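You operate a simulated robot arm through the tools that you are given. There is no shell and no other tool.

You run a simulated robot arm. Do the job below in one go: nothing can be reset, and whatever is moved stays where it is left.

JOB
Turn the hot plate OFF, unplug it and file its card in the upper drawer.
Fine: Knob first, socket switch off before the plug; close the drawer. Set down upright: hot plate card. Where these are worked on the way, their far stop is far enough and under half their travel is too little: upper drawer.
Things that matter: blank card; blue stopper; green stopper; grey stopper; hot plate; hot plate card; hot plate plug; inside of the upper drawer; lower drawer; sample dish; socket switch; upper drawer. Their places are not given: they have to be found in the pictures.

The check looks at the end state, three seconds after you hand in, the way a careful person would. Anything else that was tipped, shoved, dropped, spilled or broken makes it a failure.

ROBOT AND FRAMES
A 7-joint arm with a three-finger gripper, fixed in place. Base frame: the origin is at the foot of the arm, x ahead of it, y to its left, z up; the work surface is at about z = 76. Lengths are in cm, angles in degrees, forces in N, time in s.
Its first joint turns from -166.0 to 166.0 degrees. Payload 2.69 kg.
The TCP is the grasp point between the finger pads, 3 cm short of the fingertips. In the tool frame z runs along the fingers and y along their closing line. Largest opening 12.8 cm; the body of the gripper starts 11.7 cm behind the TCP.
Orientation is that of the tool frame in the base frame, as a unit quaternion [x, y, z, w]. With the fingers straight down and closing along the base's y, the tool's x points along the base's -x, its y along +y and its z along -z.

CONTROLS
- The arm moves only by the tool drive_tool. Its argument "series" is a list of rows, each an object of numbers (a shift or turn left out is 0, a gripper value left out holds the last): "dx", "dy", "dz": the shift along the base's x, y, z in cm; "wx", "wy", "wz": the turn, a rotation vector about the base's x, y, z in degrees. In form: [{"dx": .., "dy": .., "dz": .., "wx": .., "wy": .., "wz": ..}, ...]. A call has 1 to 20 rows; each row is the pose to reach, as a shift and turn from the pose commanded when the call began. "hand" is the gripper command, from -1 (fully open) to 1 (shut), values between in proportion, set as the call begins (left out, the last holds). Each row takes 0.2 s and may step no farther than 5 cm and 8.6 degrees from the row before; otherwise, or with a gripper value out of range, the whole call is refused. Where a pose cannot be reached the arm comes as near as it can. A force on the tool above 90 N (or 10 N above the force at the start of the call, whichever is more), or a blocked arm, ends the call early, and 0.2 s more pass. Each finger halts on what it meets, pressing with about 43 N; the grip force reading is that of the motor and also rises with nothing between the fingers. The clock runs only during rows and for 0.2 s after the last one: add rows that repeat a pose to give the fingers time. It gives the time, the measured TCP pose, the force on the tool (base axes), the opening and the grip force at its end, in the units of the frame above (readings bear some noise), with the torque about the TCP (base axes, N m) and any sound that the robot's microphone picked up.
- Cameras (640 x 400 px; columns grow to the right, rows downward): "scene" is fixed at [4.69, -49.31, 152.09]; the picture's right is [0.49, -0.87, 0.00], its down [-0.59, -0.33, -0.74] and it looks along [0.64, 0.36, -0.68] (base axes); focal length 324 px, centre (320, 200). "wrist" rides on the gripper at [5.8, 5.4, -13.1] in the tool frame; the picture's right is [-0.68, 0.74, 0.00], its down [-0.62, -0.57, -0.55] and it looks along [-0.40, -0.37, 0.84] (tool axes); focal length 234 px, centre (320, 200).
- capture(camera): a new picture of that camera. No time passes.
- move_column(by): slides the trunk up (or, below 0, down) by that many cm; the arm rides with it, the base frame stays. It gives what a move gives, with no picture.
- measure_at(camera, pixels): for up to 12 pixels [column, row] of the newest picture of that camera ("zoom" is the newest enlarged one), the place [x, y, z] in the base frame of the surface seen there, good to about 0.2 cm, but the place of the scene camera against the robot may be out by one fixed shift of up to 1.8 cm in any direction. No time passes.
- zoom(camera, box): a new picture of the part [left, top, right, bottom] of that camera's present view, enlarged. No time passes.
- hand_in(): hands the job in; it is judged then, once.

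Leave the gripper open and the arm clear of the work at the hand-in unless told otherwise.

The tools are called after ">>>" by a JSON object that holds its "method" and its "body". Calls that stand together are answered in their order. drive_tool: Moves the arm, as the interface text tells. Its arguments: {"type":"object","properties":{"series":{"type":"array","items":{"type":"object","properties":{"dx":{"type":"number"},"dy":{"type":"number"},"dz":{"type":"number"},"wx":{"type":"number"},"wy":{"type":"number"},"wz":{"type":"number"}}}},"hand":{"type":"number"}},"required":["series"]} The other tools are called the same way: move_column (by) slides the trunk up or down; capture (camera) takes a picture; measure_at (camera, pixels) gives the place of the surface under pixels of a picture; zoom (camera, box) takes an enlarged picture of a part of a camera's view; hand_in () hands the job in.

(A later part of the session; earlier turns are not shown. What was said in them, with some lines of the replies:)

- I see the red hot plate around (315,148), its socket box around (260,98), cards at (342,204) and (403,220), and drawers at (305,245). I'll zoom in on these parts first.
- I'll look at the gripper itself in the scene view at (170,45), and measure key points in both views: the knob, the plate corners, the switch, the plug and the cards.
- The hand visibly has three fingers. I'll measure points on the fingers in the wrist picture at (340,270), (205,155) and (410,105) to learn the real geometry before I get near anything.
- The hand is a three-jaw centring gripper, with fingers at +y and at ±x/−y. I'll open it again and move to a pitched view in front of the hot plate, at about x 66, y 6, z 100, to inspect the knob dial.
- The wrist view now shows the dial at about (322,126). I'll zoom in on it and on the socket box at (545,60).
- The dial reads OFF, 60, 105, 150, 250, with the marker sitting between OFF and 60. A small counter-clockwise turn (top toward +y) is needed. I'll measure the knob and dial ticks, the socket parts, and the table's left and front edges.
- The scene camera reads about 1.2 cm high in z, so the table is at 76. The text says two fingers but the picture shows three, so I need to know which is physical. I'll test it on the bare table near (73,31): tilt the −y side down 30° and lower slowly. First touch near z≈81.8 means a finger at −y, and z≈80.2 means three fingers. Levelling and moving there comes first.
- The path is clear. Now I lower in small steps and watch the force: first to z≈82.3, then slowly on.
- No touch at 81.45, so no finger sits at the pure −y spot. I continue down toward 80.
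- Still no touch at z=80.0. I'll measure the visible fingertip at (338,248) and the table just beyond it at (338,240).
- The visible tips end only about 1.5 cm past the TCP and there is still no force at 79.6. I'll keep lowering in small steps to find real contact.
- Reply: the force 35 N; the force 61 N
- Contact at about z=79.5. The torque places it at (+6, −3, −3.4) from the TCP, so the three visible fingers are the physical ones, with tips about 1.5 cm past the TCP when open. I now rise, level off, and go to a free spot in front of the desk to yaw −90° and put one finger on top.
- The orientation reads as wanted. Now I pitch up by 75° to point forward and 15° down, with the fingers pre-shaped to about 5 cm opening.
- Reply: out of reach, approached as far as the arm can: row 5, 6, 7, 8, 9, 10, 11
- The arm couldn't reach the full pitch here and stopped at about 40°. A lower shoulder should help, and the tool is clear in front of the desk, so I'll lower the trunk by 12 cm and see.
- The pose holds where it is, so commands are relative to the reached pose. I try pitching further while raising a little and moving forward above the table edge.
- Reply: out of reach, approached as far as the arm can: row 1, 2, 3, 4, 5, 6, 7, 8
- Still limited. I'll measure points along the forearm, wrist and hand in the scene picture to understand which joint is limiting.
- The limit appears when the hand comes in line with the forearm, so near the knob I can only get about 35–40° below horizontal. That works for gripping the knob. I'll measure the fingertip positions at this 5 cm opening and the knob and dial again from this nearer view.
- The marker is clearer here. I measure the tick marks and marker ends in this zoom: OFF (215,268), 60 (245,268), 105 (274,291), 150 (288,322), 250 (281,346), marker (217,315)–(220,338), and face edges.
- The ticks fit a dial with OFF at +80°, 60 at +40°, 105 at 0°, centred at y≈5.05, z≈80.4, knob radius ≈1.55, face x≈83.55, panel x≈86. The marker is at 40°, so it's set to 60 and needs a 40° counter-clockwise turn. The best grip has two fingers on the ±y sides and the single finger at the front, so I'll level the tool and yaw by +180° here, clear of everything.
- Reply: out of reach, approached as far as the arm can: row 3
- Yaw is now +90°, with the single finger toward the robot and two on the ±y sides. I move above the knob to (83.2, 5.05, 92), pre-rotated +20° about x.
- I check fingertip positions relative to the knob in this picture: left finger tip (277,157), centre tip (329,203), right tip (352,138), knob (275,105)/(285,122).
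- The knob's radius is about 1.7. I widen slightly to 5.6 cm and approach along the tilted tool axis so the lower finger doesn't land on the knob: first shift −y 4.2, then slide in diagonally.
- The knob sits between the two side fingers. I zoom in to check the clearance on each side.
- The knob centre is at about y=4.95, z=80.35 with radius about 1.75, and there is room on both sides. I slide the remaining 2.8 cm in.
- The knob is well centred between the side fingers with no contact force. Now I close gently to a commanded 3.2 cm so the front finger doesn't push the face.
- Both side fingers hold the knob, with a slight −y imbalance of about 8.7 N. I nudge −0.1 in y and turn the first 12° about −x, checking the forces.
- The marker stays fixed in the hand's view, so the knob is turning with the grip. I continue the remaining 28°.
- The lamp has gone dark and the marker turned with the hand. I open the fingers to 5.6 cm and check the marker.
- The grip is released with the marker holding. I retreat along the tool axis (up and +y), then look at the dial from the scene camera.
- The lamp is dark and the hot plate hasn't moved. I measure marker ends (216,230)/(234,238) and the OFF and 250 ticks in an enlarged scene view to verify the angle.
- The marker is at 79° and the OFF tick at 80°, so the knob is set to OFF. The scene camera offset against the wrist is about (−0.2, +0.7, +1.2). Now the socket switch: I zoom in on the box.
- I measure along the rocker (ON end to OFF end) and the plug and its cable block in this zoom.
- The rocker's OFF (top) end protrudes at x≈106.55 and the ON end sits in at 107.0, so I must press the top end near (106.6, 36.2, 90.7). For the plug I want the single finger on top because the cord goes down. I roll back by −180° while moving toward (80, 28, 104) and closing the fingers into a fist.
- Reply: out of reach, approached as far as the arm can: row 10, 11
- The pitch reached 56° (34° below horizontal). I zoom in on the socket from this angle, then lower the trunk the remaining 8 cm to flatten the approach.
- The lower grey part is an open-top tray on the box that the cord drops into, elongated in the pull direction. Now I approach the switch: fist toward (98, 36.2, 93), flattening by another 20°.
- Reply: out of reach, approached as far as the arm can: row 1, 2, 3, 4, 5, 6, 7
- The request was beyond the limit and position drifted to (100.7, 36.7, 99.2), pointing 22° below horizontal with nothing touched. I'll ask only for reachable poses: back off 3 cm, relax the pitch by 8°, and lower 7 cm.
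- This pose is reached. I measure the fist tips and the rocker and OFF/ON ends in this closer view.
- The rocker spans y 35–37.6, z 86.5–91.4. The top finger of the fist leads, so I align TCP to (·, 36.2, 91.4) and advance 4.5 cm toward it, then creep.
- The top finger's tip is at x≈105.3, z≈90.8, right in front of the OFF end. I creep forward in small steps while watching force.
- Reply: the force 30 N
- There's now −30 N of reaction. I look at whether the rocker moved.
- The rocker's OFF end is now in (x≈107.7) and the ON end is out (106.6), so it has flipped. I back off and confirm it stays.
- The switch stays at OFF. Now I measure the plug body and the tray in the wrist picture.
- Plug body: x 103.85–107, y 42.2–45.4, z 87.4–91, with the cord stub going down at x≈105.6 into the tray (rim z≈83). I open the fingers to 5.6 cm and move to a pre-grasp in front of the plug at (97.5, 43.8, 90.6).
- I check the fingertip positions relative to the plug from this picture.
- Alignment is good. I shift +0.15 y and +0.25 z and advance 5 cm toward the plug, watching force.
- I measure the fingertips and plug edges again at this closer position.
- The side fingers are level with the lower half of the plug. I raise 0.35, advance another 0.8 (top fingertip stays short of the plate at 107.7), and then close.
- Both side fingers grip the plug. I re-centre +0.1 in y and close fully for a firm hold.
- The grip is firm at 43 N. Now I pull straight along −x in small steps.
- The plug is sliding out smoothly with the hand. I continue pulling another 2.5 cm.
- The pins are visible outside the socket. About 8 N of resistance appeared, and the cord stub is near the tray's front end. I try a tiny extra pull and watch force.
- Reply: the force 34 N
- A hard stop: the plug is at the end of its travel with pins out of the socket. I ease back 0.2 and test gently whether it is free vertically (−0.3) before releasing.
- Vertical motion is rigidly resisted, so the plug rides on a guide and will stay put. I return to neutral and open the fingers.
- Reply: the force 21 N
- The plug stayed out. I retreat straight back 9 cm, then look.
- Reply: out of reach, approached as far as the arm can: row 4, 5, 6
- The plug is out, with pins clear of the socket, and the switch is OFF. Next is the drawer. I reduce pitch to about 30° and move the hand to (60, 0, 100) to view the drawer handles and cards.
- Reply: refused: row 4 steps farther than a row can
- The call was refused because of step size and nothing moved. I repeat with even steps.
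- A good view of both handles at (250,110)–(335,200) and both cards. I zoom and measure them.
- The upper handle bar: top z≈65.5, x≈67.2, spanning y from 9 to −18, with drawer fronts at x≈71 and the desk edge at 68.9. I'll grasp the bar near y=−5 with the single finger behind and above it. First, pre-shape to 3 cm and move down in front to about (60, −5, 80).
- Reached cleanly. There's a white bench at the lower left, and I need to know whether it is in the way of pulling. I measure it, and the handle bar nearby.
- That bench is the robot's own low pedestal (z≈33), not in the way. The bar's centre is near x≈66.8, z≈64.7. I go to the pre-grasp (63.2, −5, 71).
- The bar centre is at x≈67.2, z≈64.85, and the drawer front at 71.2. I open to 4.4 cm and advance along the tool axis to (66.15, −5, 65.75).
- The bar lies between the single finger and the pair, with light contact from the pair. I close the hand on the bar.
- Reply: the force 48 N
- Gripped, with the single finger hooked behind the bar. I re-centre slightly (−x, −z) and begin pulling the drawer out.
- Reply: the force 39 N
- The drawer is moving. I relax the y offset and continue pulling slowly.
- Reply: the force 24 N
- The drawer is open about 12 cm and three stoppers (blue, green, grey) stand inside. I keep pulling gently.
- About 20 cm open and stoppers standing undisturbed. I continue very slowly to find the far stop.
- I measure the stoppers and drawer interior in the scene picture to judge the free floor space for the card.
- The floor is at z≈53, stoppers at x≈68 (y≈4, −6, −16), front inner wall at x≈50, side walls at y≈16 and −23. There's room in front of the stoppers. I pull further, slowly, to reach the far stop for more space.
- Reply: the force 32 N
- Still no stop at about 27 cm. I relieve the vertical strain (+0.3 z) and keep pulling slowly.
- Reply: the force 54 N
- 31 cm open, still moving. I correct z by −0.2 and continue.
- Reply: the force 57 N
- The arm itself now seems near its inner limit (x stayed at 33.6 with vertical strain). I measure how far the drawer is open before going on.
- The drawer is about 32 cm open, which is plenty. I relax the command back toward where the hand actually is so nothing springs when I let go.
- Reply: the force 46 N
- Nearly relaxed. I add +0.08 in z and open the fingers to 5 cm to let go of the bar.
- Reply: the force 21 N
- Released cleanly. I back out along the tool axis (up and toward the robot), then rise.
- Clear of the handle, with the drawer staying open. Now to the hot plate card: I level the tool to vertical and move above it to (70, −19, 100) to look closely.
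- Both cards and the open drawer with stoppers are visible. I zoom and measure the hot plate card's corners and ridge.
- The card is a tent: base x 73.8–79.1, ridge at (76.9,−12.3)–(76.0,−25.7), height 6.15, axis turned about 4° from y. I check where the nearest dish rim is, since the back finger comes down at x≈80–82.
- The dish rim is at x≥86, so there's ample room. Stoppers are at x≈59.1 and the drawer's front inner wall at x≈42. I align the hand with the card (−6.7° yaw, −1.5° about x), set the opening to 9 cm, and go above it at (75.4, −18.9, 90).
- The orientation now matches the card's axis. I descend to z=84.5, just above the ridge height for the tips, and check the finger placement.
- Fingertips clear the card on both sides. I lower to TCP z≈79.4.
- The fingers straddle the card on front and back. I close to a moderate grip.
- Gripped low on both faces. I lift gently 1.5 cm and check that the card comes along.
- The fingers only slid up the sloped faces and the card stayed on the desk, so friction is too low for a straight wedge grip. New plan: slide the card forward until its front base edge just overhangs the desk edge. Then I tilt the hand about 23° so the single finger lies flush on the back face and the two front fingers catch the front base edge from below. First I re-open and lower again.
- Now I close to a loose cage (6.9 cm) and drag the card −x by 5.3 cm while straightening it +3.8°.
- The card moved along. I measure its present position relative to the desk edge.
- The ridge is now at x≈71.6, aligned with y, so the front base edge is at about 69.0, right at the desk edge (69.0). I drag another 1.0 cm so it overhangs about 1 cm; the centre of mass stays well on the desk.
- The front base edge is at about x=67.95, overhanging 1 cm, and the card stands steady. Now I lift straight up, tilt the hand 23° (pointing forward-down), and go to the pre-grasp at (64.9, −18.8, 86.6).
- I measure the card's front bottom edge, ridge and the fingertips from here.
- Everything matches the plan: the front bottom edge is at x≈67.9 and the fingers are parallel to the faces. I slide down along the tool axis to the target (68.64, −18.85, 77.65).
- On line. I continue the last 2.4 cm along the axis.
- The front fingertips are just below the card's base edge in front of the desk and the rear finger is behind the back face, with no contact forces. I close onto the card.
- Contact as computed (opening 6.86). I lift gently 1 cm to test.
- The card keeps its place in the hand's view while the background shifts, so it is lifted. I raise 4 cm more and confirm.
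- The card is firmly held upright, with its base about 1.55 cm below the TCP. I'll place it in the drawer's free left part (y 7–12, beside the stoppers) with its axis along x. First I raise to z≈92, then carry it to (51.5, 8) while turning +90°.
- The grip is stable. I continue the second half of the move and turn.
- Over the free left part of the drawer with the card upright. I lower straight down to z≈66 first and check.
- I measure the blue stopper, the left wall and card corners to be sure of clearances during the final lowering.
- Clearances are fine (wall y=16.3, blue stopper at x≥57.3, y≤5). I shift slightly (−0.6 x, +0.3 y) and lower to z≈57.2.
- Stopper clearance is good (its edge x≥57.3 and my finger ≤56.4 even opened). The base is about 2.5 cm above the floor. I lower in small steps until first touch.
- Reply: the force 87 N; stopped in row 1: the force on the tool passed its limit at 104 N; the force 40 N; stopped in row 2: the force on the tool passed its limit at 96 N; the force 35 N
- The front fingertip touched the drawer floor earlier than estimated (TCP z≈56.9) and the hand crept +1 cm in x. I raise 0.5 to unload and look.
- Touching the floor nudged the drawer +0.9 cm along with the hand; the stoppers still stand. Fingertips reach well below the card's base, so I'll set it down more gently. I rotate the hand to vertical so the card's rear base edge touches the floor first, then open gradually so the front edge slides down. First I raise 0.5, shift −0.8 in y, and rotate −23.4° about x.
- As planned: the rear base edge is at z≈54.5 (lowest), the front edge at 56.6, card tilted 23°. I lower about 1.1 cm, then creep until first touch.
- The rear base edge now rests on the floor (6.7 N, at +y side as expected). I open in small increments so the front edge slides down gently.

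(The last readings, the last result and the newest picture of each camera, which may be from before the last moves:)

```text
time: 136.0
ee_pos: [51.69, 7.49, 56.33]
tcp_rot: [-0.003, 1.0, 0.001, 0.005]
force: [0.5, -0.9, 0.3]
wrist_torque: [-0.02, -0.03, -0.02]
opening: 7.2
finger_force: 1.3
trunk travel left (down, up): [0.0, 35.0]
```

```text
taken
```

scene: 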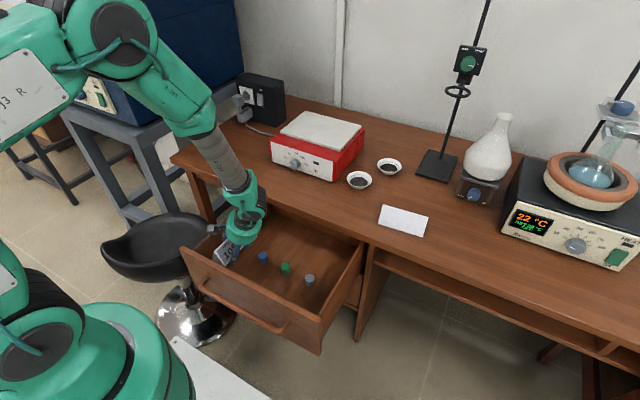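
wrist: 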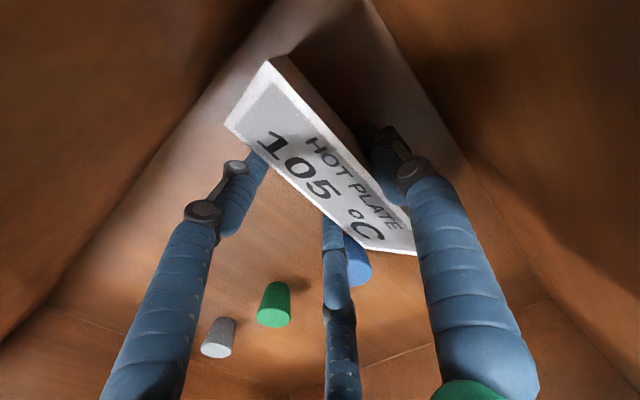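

The card is easing down. I continue opening in small increments.

>>> {"method": "drive_tool", "body": {"series": [{"dx": 0}, {"dx": 0}], "hand": -0.14}}

>>> {"method": "drive_tool", "body": {"series": [{"dx": 0}, {"dx": 0}], "hand": -0.17}}

>>> {"method": "drive_tool", "body": {"series": [{"dx": 0}, {"dx": 0}], "hand": -0.2}}

>>> {"method": "capture", "body": {"camera": "wrist"}}

>>> {"method": "measure_at", "body": {"camera": "wrist", "pixels": [[228, 126], [270, 65], [275, 75], [365, 250], [412, 252], [340, 150], [300, 160]]}}

```text
time: 136.6
ee_pos: [51.69, 7.55, 56.4]
tcp_rot: [-0.002, 1.0, 0.001, 0.005]
force: [0.4, -0.1, -0.6]
wrist_torque: [0.0, 0.0, -0.02]
opening: 7.29
finger_force: 0.1
trunk travel left (down, up): [0.0, 35.0]
```

```text
time: 137.2
ee_pos: [51.71, 7.45, 56.52]
tcp_rot: [-0.003, 1.0, 0.001, 0.005]
force: [-0.1, -0.1, 0.3]
wrist_torque: [0.01, 0.0, 0.01]
opening: 7.5
finger_force: 0.1
trunk travel left (down, up): [0.0, 35.0]
```

```text
time: 137.8
ee_pos: [51.6, 7.59, 56.46]
tcp_rot: [-0.003, 1.0, 0.001, 0.005]
force: [-0.2, 0.4, 0.0]
wrist_torque: [0.03, 0.04, -0.01]
opening: 7.71
finger_force: 0.3
trunk travel left (down, up): [0.0, 35.0]
```

```text
taken
```

wrist: 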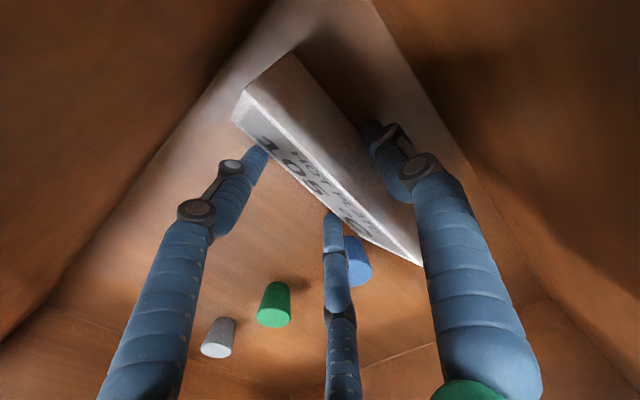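

```text
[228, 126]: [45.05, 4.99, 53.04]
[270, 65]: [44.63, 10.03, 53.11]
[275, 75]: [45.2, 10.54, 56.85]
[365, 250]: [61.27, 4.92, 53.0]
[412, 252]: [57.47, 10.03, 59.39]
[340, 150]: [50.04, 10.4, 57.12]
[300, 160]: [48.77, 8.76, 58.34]
```

The card now stands flat on its base (ridge at z≈59.4), upright beside the stoppers. I open a little more to 8.6 cm and check before lifting out.

>>> {"method": "drive_tool", "body": {"series": [{"dx": 0}, {"dx": 0}, {"dx": 0}], "hand": -0.35}}

>>> {"method": "capture", "body": {"camera": "wrist"}}

>>> {"method": "zoom", "body": {"camera": "scene", "box": [160, 150, 380, 340]}}

```text
time: 138.6
ee_pos: [51.74, 7.4, 56.44]
tcp_rot: [-0.003, 1.0, 0.002, 0.005]
force: [0.3, 0.4, -0.1]
wrist_torque: [0.04, 0.0, -0.03]
opening: 8.63
finger_force: 0.1
trunk travel left (down, up): [0.0, 35.0]
```

```text
taken
```

wrist: 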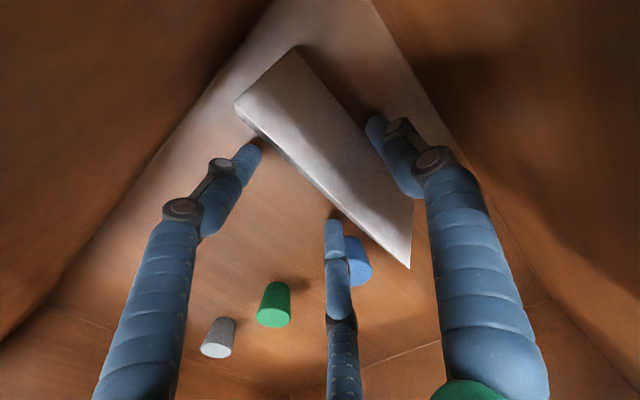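

```text
2.11 times, centred on (270, 245) of scene
```

zoom: 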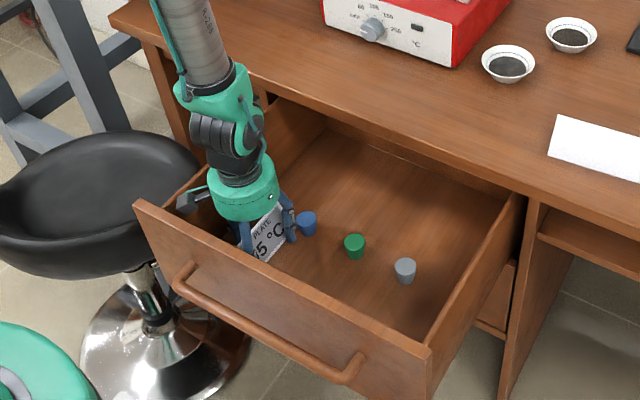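

The card is free and standing. I lift straight up out of the drawer.

>>> {"method": "drive_tool", "body": {"series": [{"dz": 1.5}, {"dz": 3.5}, {"dz": 7}, {"dz": 11}, {"dz": 15}, {"dz": 19}, {"dz": 23}, {"dz": 27}, {"dz": 31}, {"dz": 35}, {"dz": 35}]}}

>>> {"method": "capture", "body": {"camera": "wrist"}}

>>> {"method": "capture", "body": {"camera": "scene"}}

>>> {"method": "zoom", "body": {"camera": "scene", "box": [160, 170, 380, 350]}}

```text
time: 141.0
ee_pos: [51.85, 7.48, 91.5]
tcp_rot: [-0.002, 1.0, 0.001, 0.005]
force: [0.1, 0.1, 0.4]
wrist_torque: [-0.02, -0.04, 0.03]
opening: 8.64
finger_force: 0.1
trunk travel left (down, up): [0.0, 35.0]
```

```text
taken
```

wrist: 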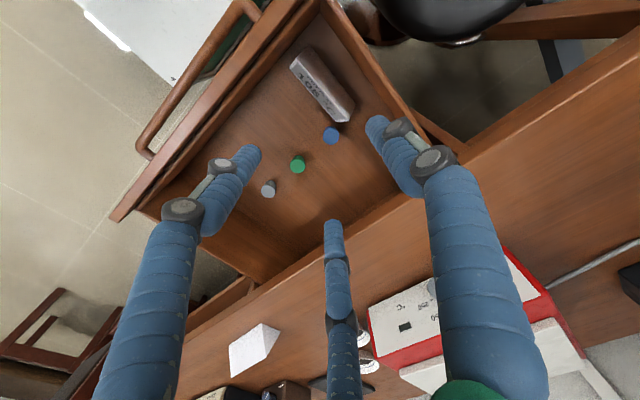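

```text
taken
```

scene: 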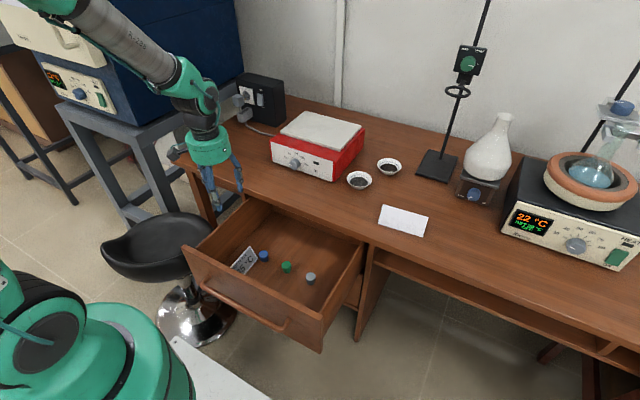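

```text
2.22 times, centred on (270, 260) of scene
```

zoom: 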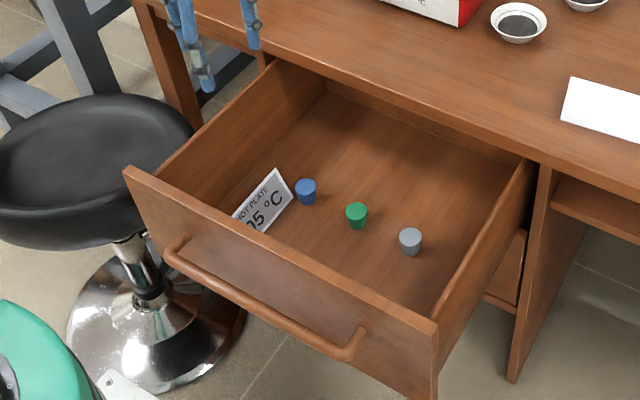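

The card stands upright in the drawer and all three stoppers still stand. Now I close the drawer by gripping the handle again. I move to (36, −5, 92) while yawing −90°.

>>> {"method": "drive_tool", "body": {"series": [{"dx": -1.4, "dy": -1.1, "wz": -8}, {"dx": -2.8, "dy": -2.2, "wz": -16}, {"dx": -4.2, "dy": -3.4, "wz": -24}, {"dx": -5.6, "dy": -4.5, "wz": -32}, {"dx": -7, "dy": -5.6, "wz": -40}, {"dx": -8.4, "dy": -6.8, "wz": -48}, {"dx": -9.8, "dy": -8, "wz": -56}, {"dx": -11.2, "dy": -9.1, "wz": -64}, {"dx": -12.6, "dy": -10.2, "wz": -72}, {"dx": -14, "dy": -11.4, "wz": -80}, {"dx": -15.8, "dy": -12.5, "wz": -88}, {"dx": -15.8, "dy": -12.5, "wz": -90}], "hand": 0.25}}

>>> {"method": "drive_tool", "body": {"series": [{"wy": -7}, {"wy": -14}, {"wy": -21}, {"wy": -28}, {"wy": -30.3}, {"wy": -30.3}]}}

>>> {"method": "capture", "body": {"camera": "wrist"}}

>>> {"method": "capture", "body": {"camera": "scene"}}

```text
time: 143.6
ee_pos: [35.87, -5.01, 91.37]
tcp_rot: [0.706, 0.708, -0.003, 0.004]
force: [0.7, -0.1, 0.1]
wrist_torque: [0.01, 0.01, 0.0]
opening: 4.8
finger_force: 0.0
trunk travel left (down, up): [0.0, 35.0]
```

```text
time: 145.0
ee_pos: [35.88, -5.01, 91.41]
tcp_rot: [0.682, 0.683, 0.181, 0.191]
force: [0.7, -0.5, -0.5]
wrist_torque: [0.01, -0.02, -0.02]
opening: 4.79
finger_force: 0.1
trunk travel left (down, up): [0.0, 35.0]
```

```text
taken
```

wrist: 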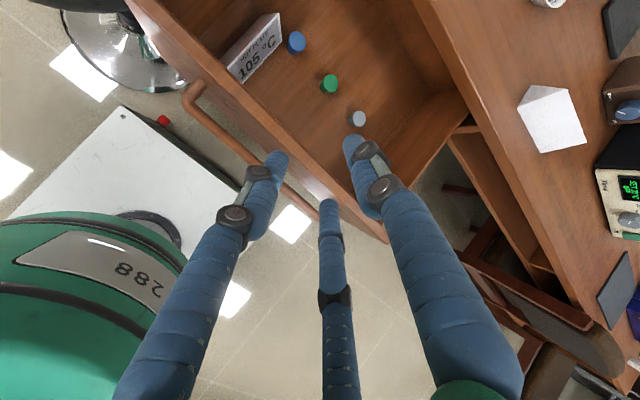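

```text
taken
```

scene: 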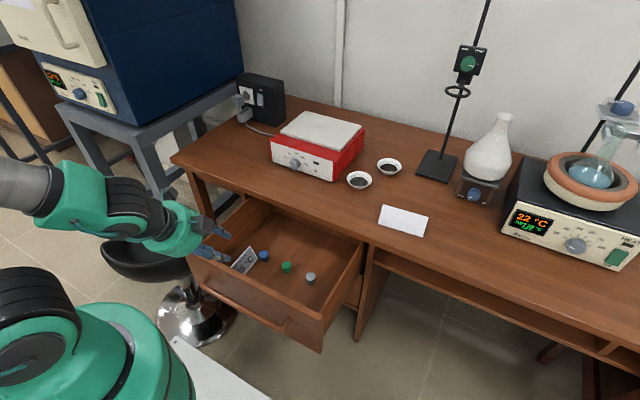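

I measure the handle bar's present position in this view: (210,118), (230,138), (250,160).

>>> {"method": "measure_at", "body": {"camera": "wrist", "pixels": [[208, 118], [230, 140], [245, 156], [300, 205], [195, 95], [270, 100], [297, 42], [330, 85], [358, 118], [262, 40], [235, 70], [345, 225]]}}

>>> {"method": "zoom", "body": {"camera": "wrist", "box": [160, 0, 480, 250]}}

```text
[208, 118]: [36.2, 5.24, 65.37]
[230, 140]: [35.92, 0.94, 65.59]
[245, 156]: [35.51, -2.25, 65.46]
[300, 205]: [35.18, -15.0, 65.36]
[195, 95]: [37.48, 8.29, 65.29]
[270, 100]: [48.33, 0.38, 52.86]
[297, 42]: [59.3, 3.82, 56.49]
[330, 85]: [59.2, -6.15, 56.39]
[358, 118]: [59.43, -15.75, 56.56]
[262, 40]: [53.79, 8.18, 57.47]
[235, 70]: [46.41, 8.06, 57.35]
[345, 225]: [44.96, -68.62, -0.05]
```

```text
1.60 times, centred on (320, 125) of wrist
```

zoom: 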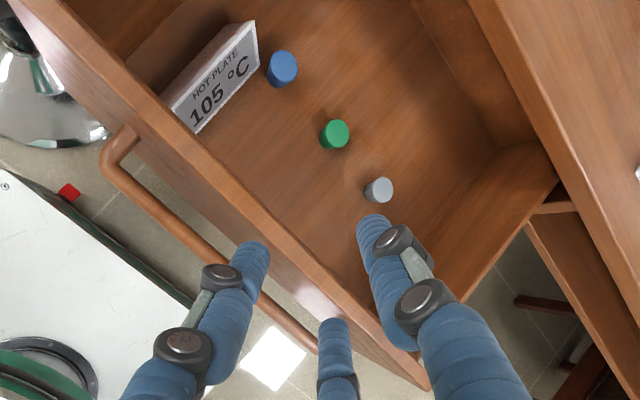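

The bar at y≈−5 is at x≈35.45, z top 65.5. I descend in front of the drawer to the pre-grasp (31.4, −5, 71).

>>> {"method": "drive_tool", "body": {"series": [{"dx": -1.5, "dz": -3.5}, {"dx": -3, "dz": -7.5}, {"dx": -4, "dz": -11.5}, {"dx": -4.5, "dz": -15.5}, {"dx": -4.5, "dz": -19}, {"dx": -4.5, "dz": -20.5}, {"dx": -4.5, "dz": -20.5}]}}

>>> {"method": "capture", "body": {"camera": "wrist"}}

>>> {"method": "measure_at", "body": {"camera": "wrist", "pixels": [[290, 140], [300, 150], [310, 165], [270, 120], [250, 95], [352, 140], [272, 158], [330, 205]]}}

>>> {"method": "zoom", "body": {"camera": "wrist", "box": [230, 60, 430, 220]}}

```text
time: 146.5
ee_pos: [39.96, -7.95, 79.72]
tcp_rot: [0.66, 0.671, 0.216, 0.262]
force: [-0.1, 0.9, 0.3]
wrist_torque: [-0.01, 0.0, 0.02]
opening: 4.8
finger_force: 0.0
trunk travel left (down, up): [0.0, 35.0]
stopped in row 7: the arm was blocked; the commanded pose is now the measured one
```

```text
taken
```

wrist: 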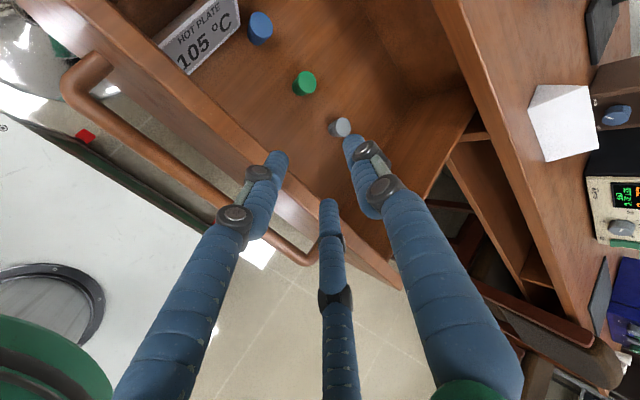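

```text
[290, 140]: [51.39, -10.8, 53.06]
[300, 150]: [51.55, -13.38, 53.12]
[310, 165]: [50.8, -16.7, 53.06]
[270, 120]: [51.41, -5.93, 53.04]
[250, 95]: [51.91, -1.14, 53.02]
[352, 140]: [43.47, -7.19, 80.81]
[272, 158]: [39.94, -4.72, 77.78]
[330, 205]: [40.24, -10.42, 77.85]
```

```text
2.50 times, centred on (330, 140) of wrist
```

zoom: 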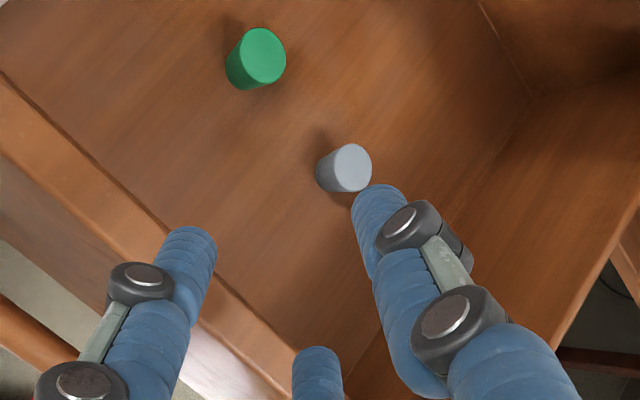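

The arm hit one of its own limits in this folded pose (stopped at (40, −8, 79.7), no contact force) and nothing was touched. Instead I'll close the drawer by pushing the handle bar with a vertical fist, which works close-in and clears the desk edge. First I rise and bring the tool back to vertical.

>>> {"method": "drive_tool", "body": {"series": [{"dz": 3}, {"dz": 6}, {"dz": 9, "wy": 5}, {"dz": 12, "wy": 10}]}}

>>> {"method": "capture", "body": {"camera": "scene"}}

```text
time: 147.7
ee_pos: [41.49, -8.49, 100.52]
tcp_rot: [0.649, 0.669, 0.21, 0.296]
force: [-2.9, 0.1, 1.0]
wrist_torque: [-0.04, -0.18, -0.02]
opening: 4.79
finger_force: 0.0
trunk travel left (down, up): [0.0, 35.0]
stopped in row 4: the arm was blocked; the commanded pose is now the measured one
```

```text
taken
```

scene: 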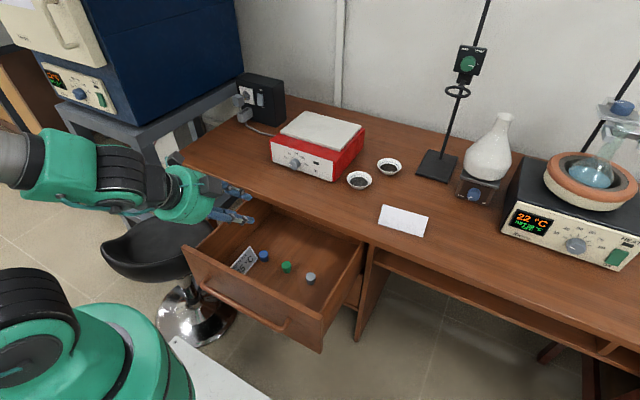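

The arm is reported blocked again. I measure points on the visible arm to understand its posture.

>>> {"method": "measure_at", "body": {"camera": "scene", "pixels": [[10, 155], [50, 165], [90, 175], [150, 185], [190, 195], [235, 190], [30, 290], [60, 350], [10, 200], [70, 200]]}}

>>> {"method": "zoom", "body": {"camera": "scene", "box": [0, 80, 260, 280]}}

>>> {"method": "capture", "body": {"camera": "wrist"}}

```text
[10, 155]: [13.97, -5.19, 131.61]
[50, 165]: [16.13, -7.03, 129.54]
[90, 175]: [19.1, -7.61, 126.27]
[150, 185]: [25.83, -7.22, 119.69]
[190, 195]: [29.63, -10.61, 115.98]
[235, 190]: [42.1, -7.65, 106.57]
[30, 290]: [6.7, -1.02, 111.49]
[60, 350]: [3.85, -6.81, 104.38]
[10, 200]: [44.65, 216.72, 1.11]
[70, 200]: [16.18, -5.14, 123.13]
```

```text
2.00 times, centred on (130, 180) of scene
```

zoom: 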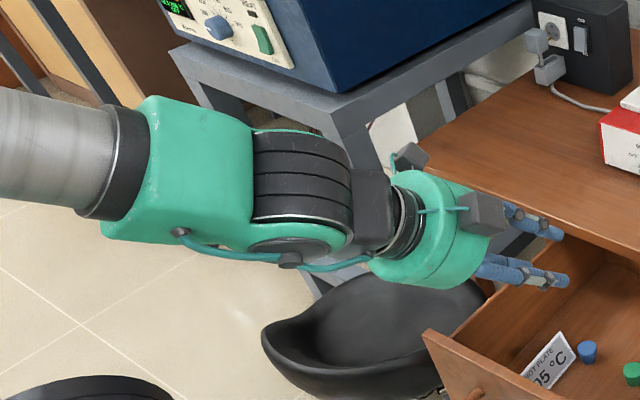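

```text
taken
```

wrist: 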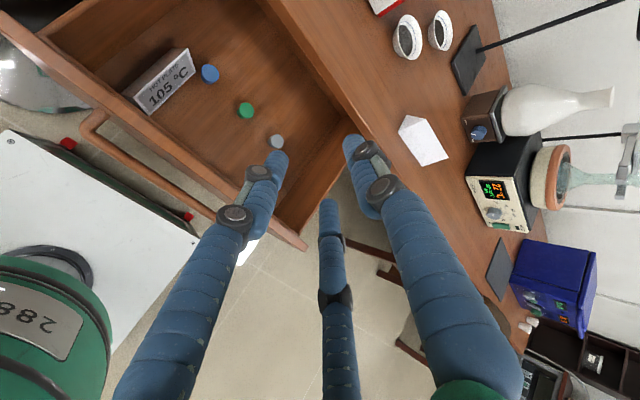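

The wrist is folded almost onto the shoulder (x≈17–20), which is the limit. Moving outward frees it: I go +x by 12 cm first, then rotate to vertical.

>>> {"method": "drive_tool", "body": {"series": [{"dx": 2}, {"dx": 4.5}, {"dx": 7}, {"dx": 9.5}, {"dx": 12}, {"dx": 12}]}}

>>> {"method": "drive_tool", "body": {"series": [{"wy": 6}, {"wy": 12}, {"wy": 18}, {"wy": 24}, {"wy": 30}, {"wy": 30}], "hand": 1}}

```text
time: 149.1
ee_pos: [53.73, -8.54, 100.35]
tcp_rot: [0.649, 0.67, 0.208, 0.294]
force: [0.2, 0.3, -0.6]
wrist_torque: [0.03, -0.01, -0.01]
opening: 4.83
finger_force: 0.1
trunk travel left (down, up): [0.0, 35.0]
```

```text
time: 150.5
ee_pos: [53.72, -8.43, 100.2]
tcp_rot: [0.681, 0.724, 0.033, 0.11]
force: [-0.2, 0.1, 0.1]
wrist_torque: [0.05, -0.03, 0.02]
opening: 0.22
finger_force: 31.6
trunk travel left (down, up): [0.0, 35.0]
```

Free again. I correct the remaining tilt (wx 5.9, wy 11.8, wz −2.9) to get an exactly vertical fist.

>>> {"method": "drive_tool", "body": {"series": [{"wx": 3, "wy": 6, "wz": -1.5}, {"wx": 5.9, "wy": 11.8, "wz": -2.9}, {"wx": 5.9, "wy": 11.8, "wz": -2.9}]}}

```text
time: 151.3
ee_pos: [53.77, -8.63, 100.26]
tcp_rot: [0.704, 0.71, -0.003, 0.0]
force: [0.5, 0.2, 0.2]
wrist_torque: [0.04, 0.02, -0.02]
opening: 0.23
finger_force: 31.0
trunk travel left (down, up): [0.0, 35.0]
```

Vertical fist achieved. I move back over the drawer to (30.5, −4, 92), in front of the handle.

>>> {"method": "drive_tool", "body": {"series": [{"dx": -4, "dy": 0.8, "dz": -1.4}, {"dx": -8, "dy": 1.6, "dz": -2.8}, {"dx": -12, "dy": 2.4, "dz": -4.2}, {"dx": -16, "dy": 3.2, "dz": -5.6}, {"dx": -20, "dy": 4, "dz": -7}, {"dx": -23.2, "dy": 4.6, "dz": -8}, {"dx": -23.2, "dy": 4.6, "dz": -8}]}}

>>> {"method": "capture", "body": {"camera": "scene"}}

>>> {"method": "capture", "body": {"camera": "wrist"}}

```text
time: 152.9
ee_pos: [30.54, -3.62, 92.23]
tcp_rot: [0.704, 0.711, -0.002, 0.001]
force: [0.6, 0.4, 0.7]
wrist_torque: [0.01, -0.02, -0.02]
opening: 0.22
finger_force: 31.8
trunk travel left (down, up): [0.0, 35.0]
```

```text
taken
```

scene: 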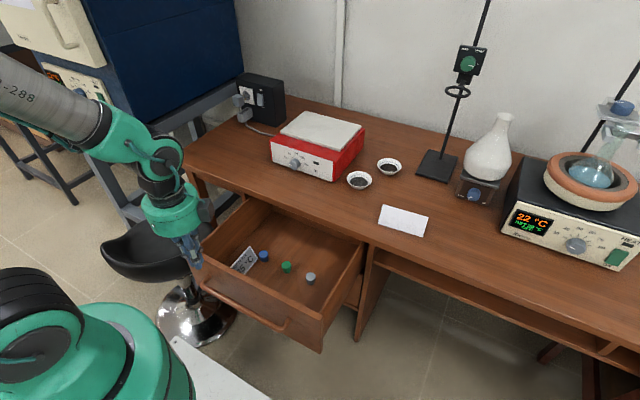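

```text
taken
```

wrist: 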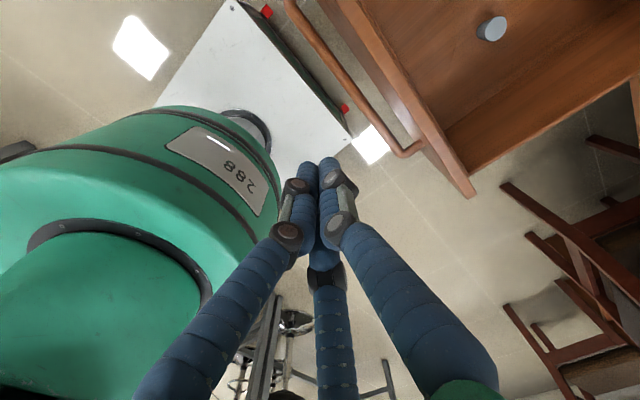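

I check how near the robot's own column is before descending.

>>> {"method": "measure_at", "body": {"camera": "wrist", "pixels": [[240, 170], [210, 215], [215, 255], [190, 310], [255, 130], [340, 100], [365, 130], [400, 152], [320, 60], [265, 200]]}}

```text
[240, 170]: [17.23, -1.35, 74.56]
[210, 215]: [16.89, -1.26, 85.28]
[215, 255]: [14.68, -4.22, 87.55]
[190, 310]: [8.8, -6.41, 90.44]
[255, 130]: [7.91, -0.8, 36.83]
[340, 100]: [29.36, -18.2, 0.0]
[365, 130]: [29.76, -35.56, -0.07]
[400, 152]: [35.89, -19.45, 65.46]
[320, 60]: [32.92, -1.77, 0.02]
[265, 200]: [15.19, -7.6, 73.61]
```

The column reaches x≈17, so the hand at x=30.5 is clear. I descend to z≈66.7 in front of the bar.

>>> {"method": "drive_tool", "body": {"series": [{"dz": -4}, {"dz": -8}, {"dz": -12}, {"dz": -16}, {"dz": -20}, {"dz": -23}, {"dz": -25.5}, {"dz": -25.5}]}}

>>> {"method": "capture", "body": {"camera": "wrist"}}

>>> {"method": "capture", "body": {"camera": "scene"}}

```text
time: 154.7
ee_pos: [30.61, -3.78, 66.65]
tcp_rot: [0.704, 0.711, -0.002, 0.001]
force: [0.0, 0.1, 0.7]
wrist_torque: [0.05, -0.03, -0.01]
opening: 0.21
finger_force: 30.9
trunk travel left (down, up): [0.0, 35.0]
```

```text
taken
```

wrist: 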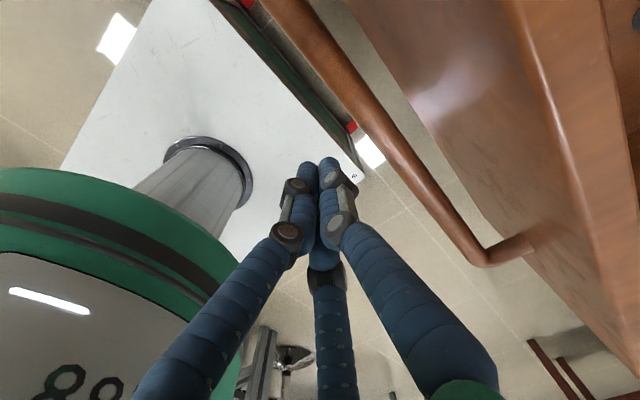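

```text
taken
```

scene: 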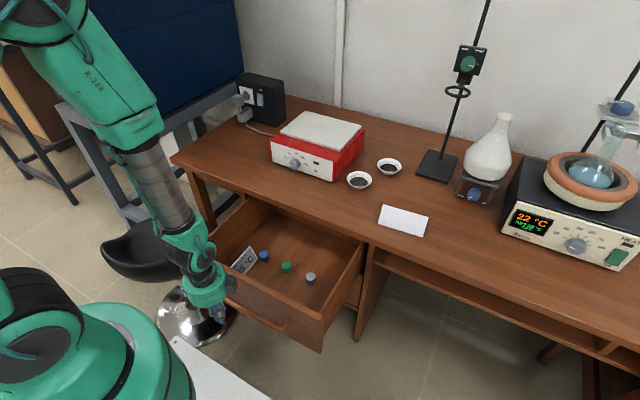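

The fist is in front of the bar. I measure the bar and fist tip positions before pushing.

>>> {"method": "measure_at", "body": {"camera": "wrist", "pixels": [[350, 90], [375, 125], [400, 160], [440, 205], [330, 160], [308, 165], [345, 180], [335, 62]]}}

```text
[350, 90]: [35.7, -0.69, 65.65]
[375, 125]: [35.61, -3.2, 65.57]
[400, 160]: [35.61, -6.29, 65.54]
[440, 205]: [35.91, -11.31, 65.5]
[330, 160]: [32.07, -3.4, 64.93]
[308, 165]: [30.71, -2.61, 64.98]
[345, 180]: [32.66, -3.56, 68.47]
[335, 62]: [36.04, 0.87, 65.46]
```

The bar is at x≈35.6 (front ≈34.95) and the finger crosses it at the right height. I lower 0.4 and push slowly +x for the first 12 cm.

>>> {"method": "drive_tool", "body": {"series": [{"dx": 0.8, "dz": -0.4}, {"dx": 1.6, "dz": -0.4}, {"dx": 2.2, "dz": -0.4}, {"dx": 2.8, "dz": -0.4}, {"dx": 3.5, "dz": -0.4}, {"dx": 4.2, "dz": -0.4}, {"dx": 5, "dz": -0.4}, {"dx": 5.8, "dz": -0.4}, {"dx": 6.6, "dz": -0.4}, {"dx": 7.4, "dz": -0.4}, {"dx": 8.2, "dz": -0.4}, {"dx": 9, "dz": -0.4}, {"dx": 9, "dz": -0.4}]}}

>>> {"method": "capture", "body": {"camera": "wrist"}}

>>> {"method": "capture", "body": {"camera": "scene"}}

```text
time: 157.5
ee_pos: [39.69, -3.87, 66.41]
tcp_rot: [0.703, 0.711, -0.003, 0.001]
force: [0.0, -0.1, 0.3]
wrist_torque: [0.01, 0.0, 0.02]
opening: 0.2
finger_force: 31.5
trunk travel left (down, up): [0.0, 35.0]
```

```text
taken
```

wrist: 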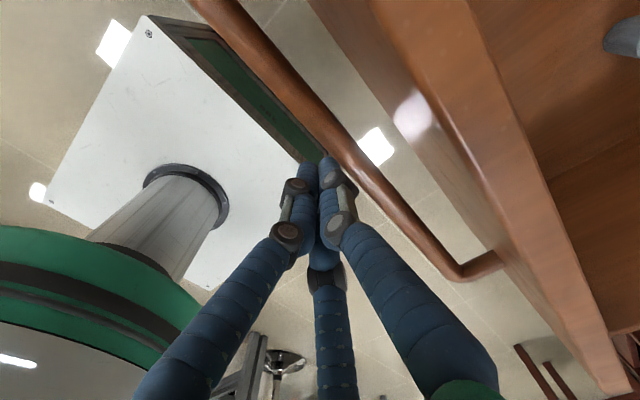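

```text
taken
```

scene: 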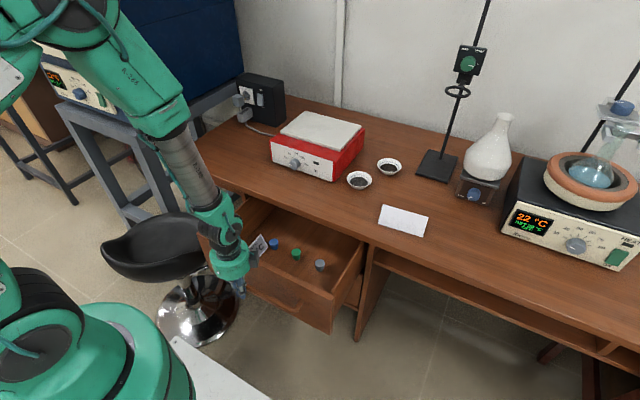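

The drawer slides in smoothly with everything standing. I continue pushing at the same slow pace.

>>> {"method": "drive_tool", "body": {"series": [{"dx": 0.8}, {"dx": 1.6}, {"dx": 2.4}, {"dx": 3.2}, {"dx": 4.0}, {"dx": 4.8}, {"dx": 5.6}, {"dx": 6.4}, {"dx": 7.2}, {"dx": 8.0}, {"dx": 8.8}, {"dx": 9.6}, {"dx": 10.4}, {"dx": 11.2}, {"dx": 12}, {"dx": 12.8}, {"dx": 12.8}]}}

>>> {"method": "capture", "body": {"camera": "scene"}}

>>> {"method": "zoom", "body": {"camera": "scene", "box": [180, 150, 400, 330]}}

```text
time: 161.1
ee_pos: [52.33, -3.94, 66.2]
tcp_rot: [0.703, 0.711, -0.003, 0.001]
force: [-0.5, -0.1, -0.7]
wrist_torque: [0.01, 0.03, 0.01]
opening: 0.23
finger_force: 31.3
trunk travel left (down, up): [0.0, 35.0]
```

```text
taken
```

scene: 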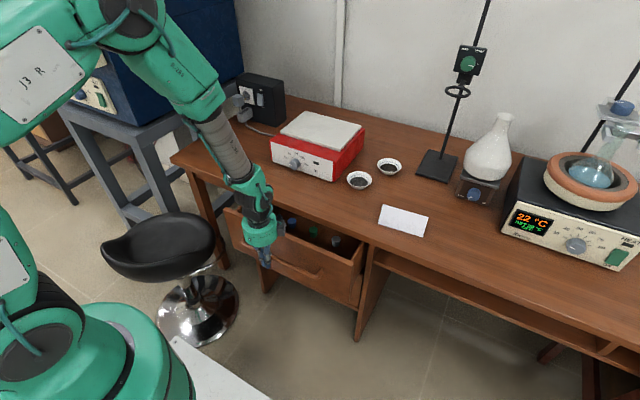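

```text
2.22 times, centred on (290, 240) of scene
```

zoom: 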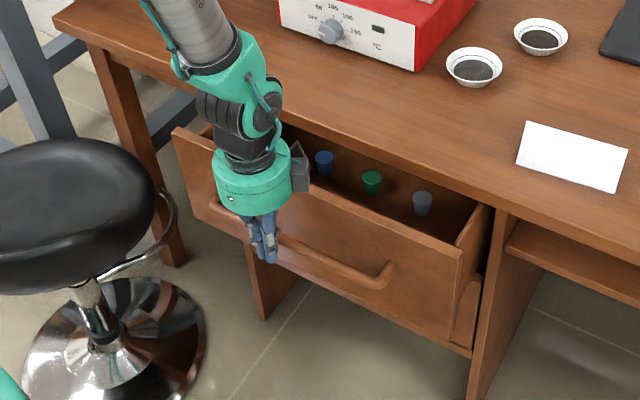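

Before the hand passes over the desk edge, I check the heights of the palm's and side box's lower edges against the desk top (z=76).

>>> {"method": "measure_at", "body": {"camera": "zoom", "pixels": [[298, 188], [303, 170], [255, 208], [285, 195], [230, 205], [295, 150], [265, 235], [262, 200]]}}

```text
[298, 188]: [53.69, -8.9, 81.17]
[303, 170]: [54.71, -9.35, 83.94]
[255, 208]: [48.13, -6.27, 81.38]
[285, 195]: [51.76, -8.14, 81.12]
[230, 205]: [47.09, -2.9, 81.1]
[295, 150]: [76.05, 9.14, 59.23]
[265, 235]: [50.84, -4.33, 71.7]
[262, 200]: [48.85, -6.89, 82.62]
```

Palm and box bottoms are at about z=79.9, well above the desk. I push on another 11 cm, then creep to the stop.

>>> {"method": "drive_tool", "body": {"series": [{"dx": 0.8}, {"dx": 1.6}, {"dx": 2.4}, {"dx": 3.2}, {"dx": 4.0}, {"dx": 4.8}, {"dx": 5.6}, {"dx": 6.4}, {"dx": 7.2}, {"dx": 8.0}, {"dx": 8.8}, {"dx": 9.5}, {"dx": 10.2}, {"dx": 10.8}, {"dx": 11.3}, {"dx": 11.3}]}}

>>> {"method": "drive_tool", "body": {"series": [{"dx": 0.3}, {"dx": 0.6}, {"dx": 0.9}, {"dx": 0.9}]}}

>>> {"method": "capture", "body": {"camera": "scene"}}

>>> {"method": "zoom", "body": {"camera": "scene", "box": [200, 150, 400, 330]}}

```text
time: 164.5
ee_pos: [63.73, -3.95, 66.35]
tcp_rot: [0.704, 0.711, -0.002, 0.001]
force: [0.0, 0.4, 0.3]
wrist_torque: [-0.02, 0.02, 0.02]
opening: 0.2
finger_force: 31.6
trunk travel left (down, up): [0.0, 35.0]
```

```text
time: 165.5
ee_pos: [64.55, -3.73, 66.42]
tcp_rot: [0.703, 0.711, -0.003, 0.001]
force: [-4.1, -1.5, -1.0]
wrist_torque: [0.0, 0.12, 0.0]
opening: 0.21
finger_force: 31.6
trunk travel left (down, up): [0.0, 35.0]
```

```text
taken
```

scene: 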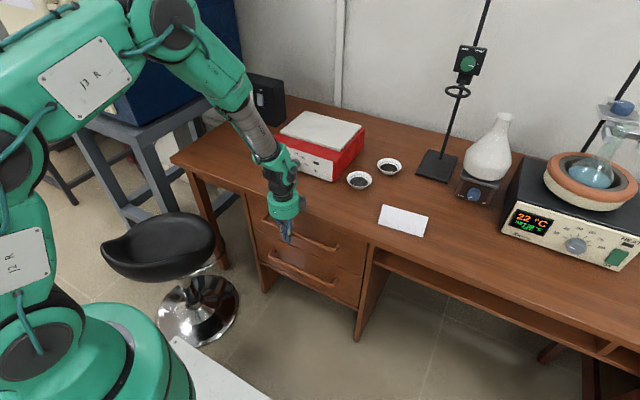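

```text
2.22 times, centred on (300, 240) of scene
```

zoom: 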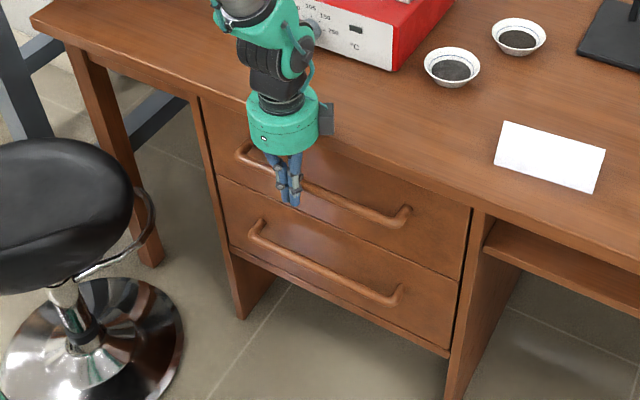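

Nearly flush, with a first −4 N contact. I push slightly more to be sure it is at the closed stop.

>>> {"method": "drive_tool", "body": {"series": [{"dx": 0.15}, {"dx": 0.3}, {"dx": 0.3}]}}

>>> {"method": "zoom", "body": {"camera": "scene", "box": [230, 170, 370, 300]}}

```text
time: 166.3
ee_pos: [64.62, -3.89, 66.27]
tcp_rot: [0.704, 0.711, -0.004, 0.0]
force: [-28.6, 2.3, 6.3]
wrist_torque: [0.09, 0.38, 0.04]
opening: 0.23
finger_force: 31.2
trunk travel left (down, up): [0.0, 35.0]
```

```text
3.08 times, centred on (300, 235) of scene
```

zoom: 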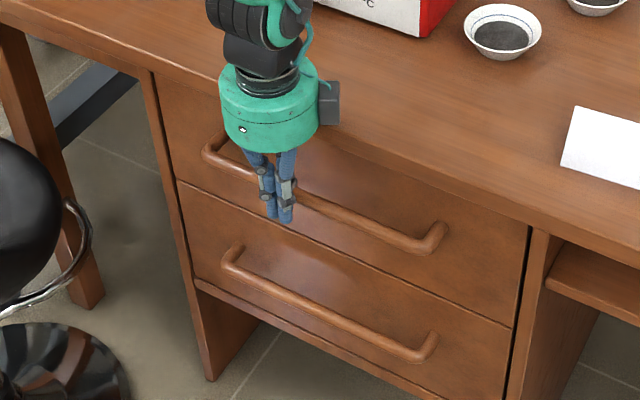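

It's at the stop (−29 N, no further motion), so the drawer is fully closed. I back off −x and rise clear with the gripper opening.

>>> {"method": "drive_tool", "body": {"series": [{"dx": -0.5}, {"dx": -2}, {"dx": -5}, {"dx": -9}, {"dx": -10, "dz": 4.5}, {"dx": -10, "dz": 9}, {"dx": -10, "dz": 13.5}, {"dx": -10, "dz": 18}, {"dx": -10, "dz": 22.5}, {"dx": -10, "dz": 27}, {"dx": -10, "dz": 31}, {"dx": -10, "dz": 31}]}}

>>> {"method": "drive_tool", "body": {"series": [{"dx": 0}, {"dx": 0}, {"dx": 0}, {"dx": 0}, {"dx": 0}], "hand": -1}}

>>> {"method": "capture", "body": {"camera": "scene"}}

>>> {"method": "zoom", "body": {"camera": "scene", "box": [220, 60, 420, 185]}}

>>> {"method": "zoom", "body": {"camera": "scene", "box": [230, 170, 450, 320]}}

>>> {"method": "capture", "body": {"camera": "wrist"}}

```text
time: 168.9
ee_pos: [54.84, -3.98, 97.42]
tcp_rot: [0.703, 0.711, -0.003, 0.002]
force: [-0.3, -0.3, 0.2]
wrist_torque: [-0.04, -0.05, 0.0]
opening: 0.21
finger_force: 31.8
trunk travel left (down, up): [0.0, 35.0]
```

```text
time: 170.1
ee_pos: [54.74, -3.82, 97.48]
tcp_rot: [0.704, 0.71, -0.003, 0.002]
force: [-0.2, -0.5, -0.5]
wrist_torque: [-0.01, -0.01, 0.0]
opening: 12.79
finger_force: 0.1
trunk travel left (down, up): [0.0, 35.0]
```

```text
taken
```

scene: 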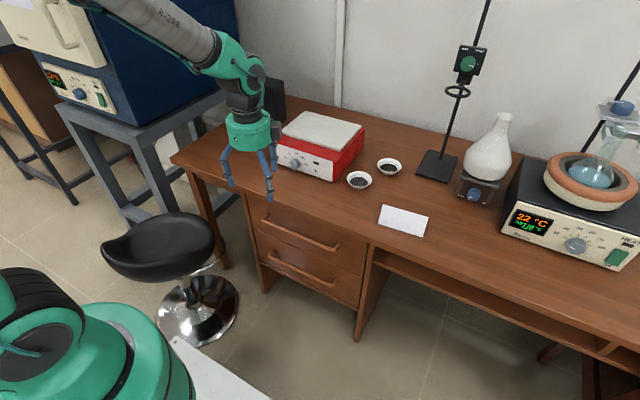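

```text
3.20 times, centred on (320, 122) of scene
```

zoom: 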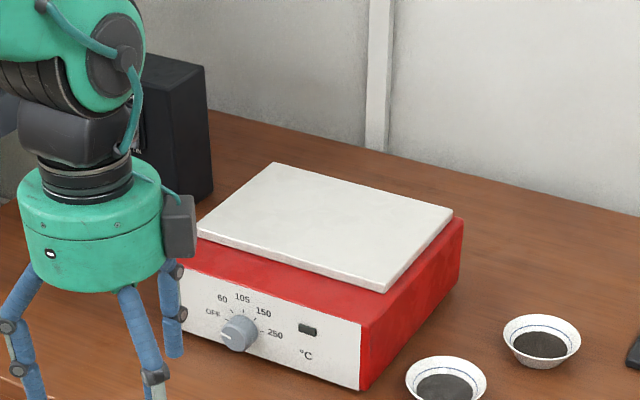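

```text
2.67 times, centred on (340, 245) of scene
```

zoom: 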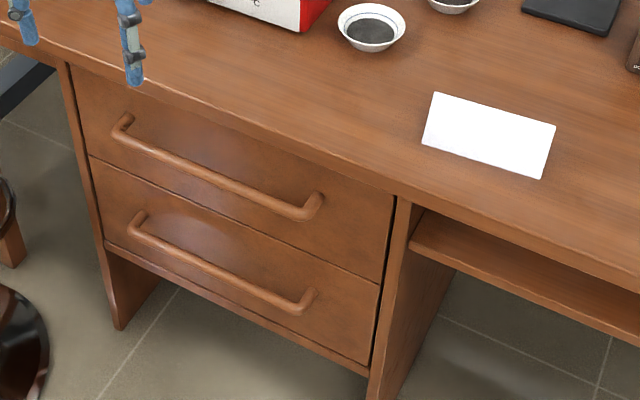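

```text
taken
```

wrist: 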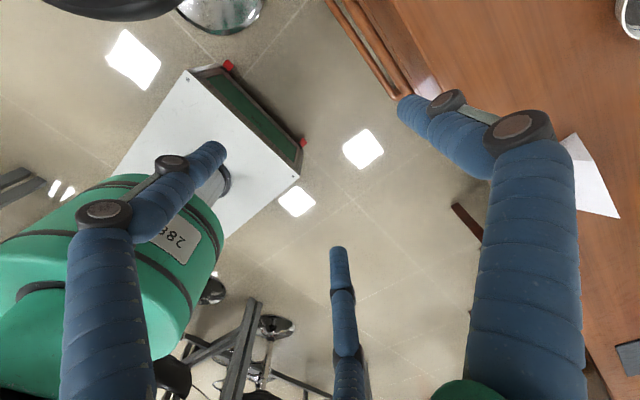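

The drawer is closed flush, and the blank card and dishes are untouched. The arm hides the socket, so I move it aside to confirm the plug and switch states.

>>> {"method": "drive_tool", "body": {"series": [{"dx": -1, "dy": -4, "dz": 1}, {"dx": -2, "dy": -8, "dz": 2}, {"dx": -3, "dy": -12, "dz": 3}, {"dx": -4, "dy": -16, "dz": 4}, {"dx": -5, "dy": -20, "dz": 5}, {"dx": -5, "dy": -20, "dz": 5}]}}

>>> {"method": "capture", "body": {"camera": "scene"}}

>>> {"method": "zoom", "body": {"camera": "scene", "box": [220, 60, 330, 180]}}

```text
time: 171.5
ee_pos: [50.09, -23.85, 102.13]
tcp_rot: [0.703, 0.711, -0.003, 0.001]
force: [0.5, -0.5, 0.0]
wrist_torque: [0.0, -0.02, -0.04]
opening: 12.82
finger_force: 0.1
trunk travel left (down, up): [0.0, 35.0]
```

```text
taken
```

scene: 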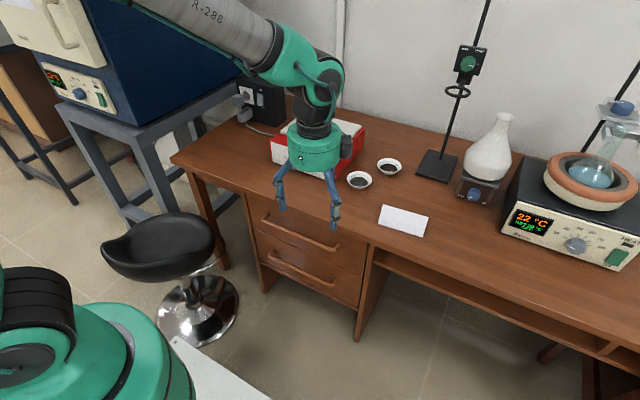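

```text
3.33 times, centred on (275, 120) of scene
```

zoom: 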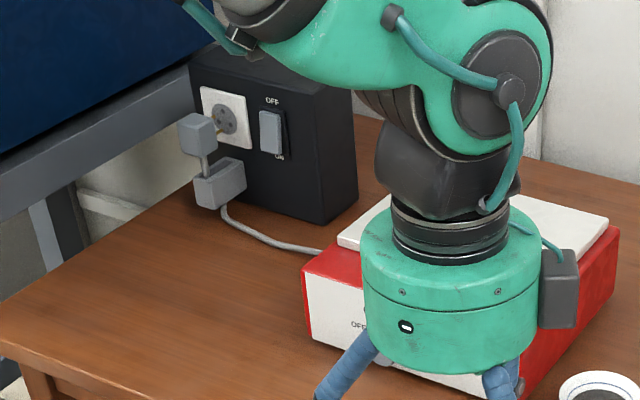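

The plug is out with its pins clear of the socket, the switch is at OFF, and the knob is at OFF with the lamp dark. The card is filed upright in the closed upper drawer, and everything else stands where it was. The gripper is open and clear, so I hand in.

>>> {"method": "hand_in", "body": {}}

```text
The job is handed in.
```

I did the whole job in the order you asked and handed it in. I haven't been told the check's result.

- **Hot plate:** the knob is turned from 60 to OFF, with the marker within about 1° of the OFF tick. The indicator lamp went dark.
- **Socket switch:** it was pressed to OFF before the plug was touched, and it stayed there.
- **Plug:** it is pulled out to the end of its guide, with the pins clear of the socket.
- **Hot plate card:** it stands upright in the left part of the upper drawer, beside the three stoppers.
- **Upper drawer:** it was opened about 32 cm and then pushed back to its closed stop, flush as it was at the start.

- **Card grip:** the first attempt to lift the card slipped, because its sides slope. I slid it to the front edge of the desk to lift it from under its base.
- **Drawer nudge:** while I was setting the card down, a fingertip touched the drawer floor and shifted the drawer less than 1 cm.

I last saw the card with the drawer about two-thirds open, and the stoppers when it was about one-third open. They were upright then. I didn't reopen the drawer after closing it slowly.

The blank card, the dishes and the lower drawer look unmoved in the pictures. The gripper is open and the arm is clear of the work.
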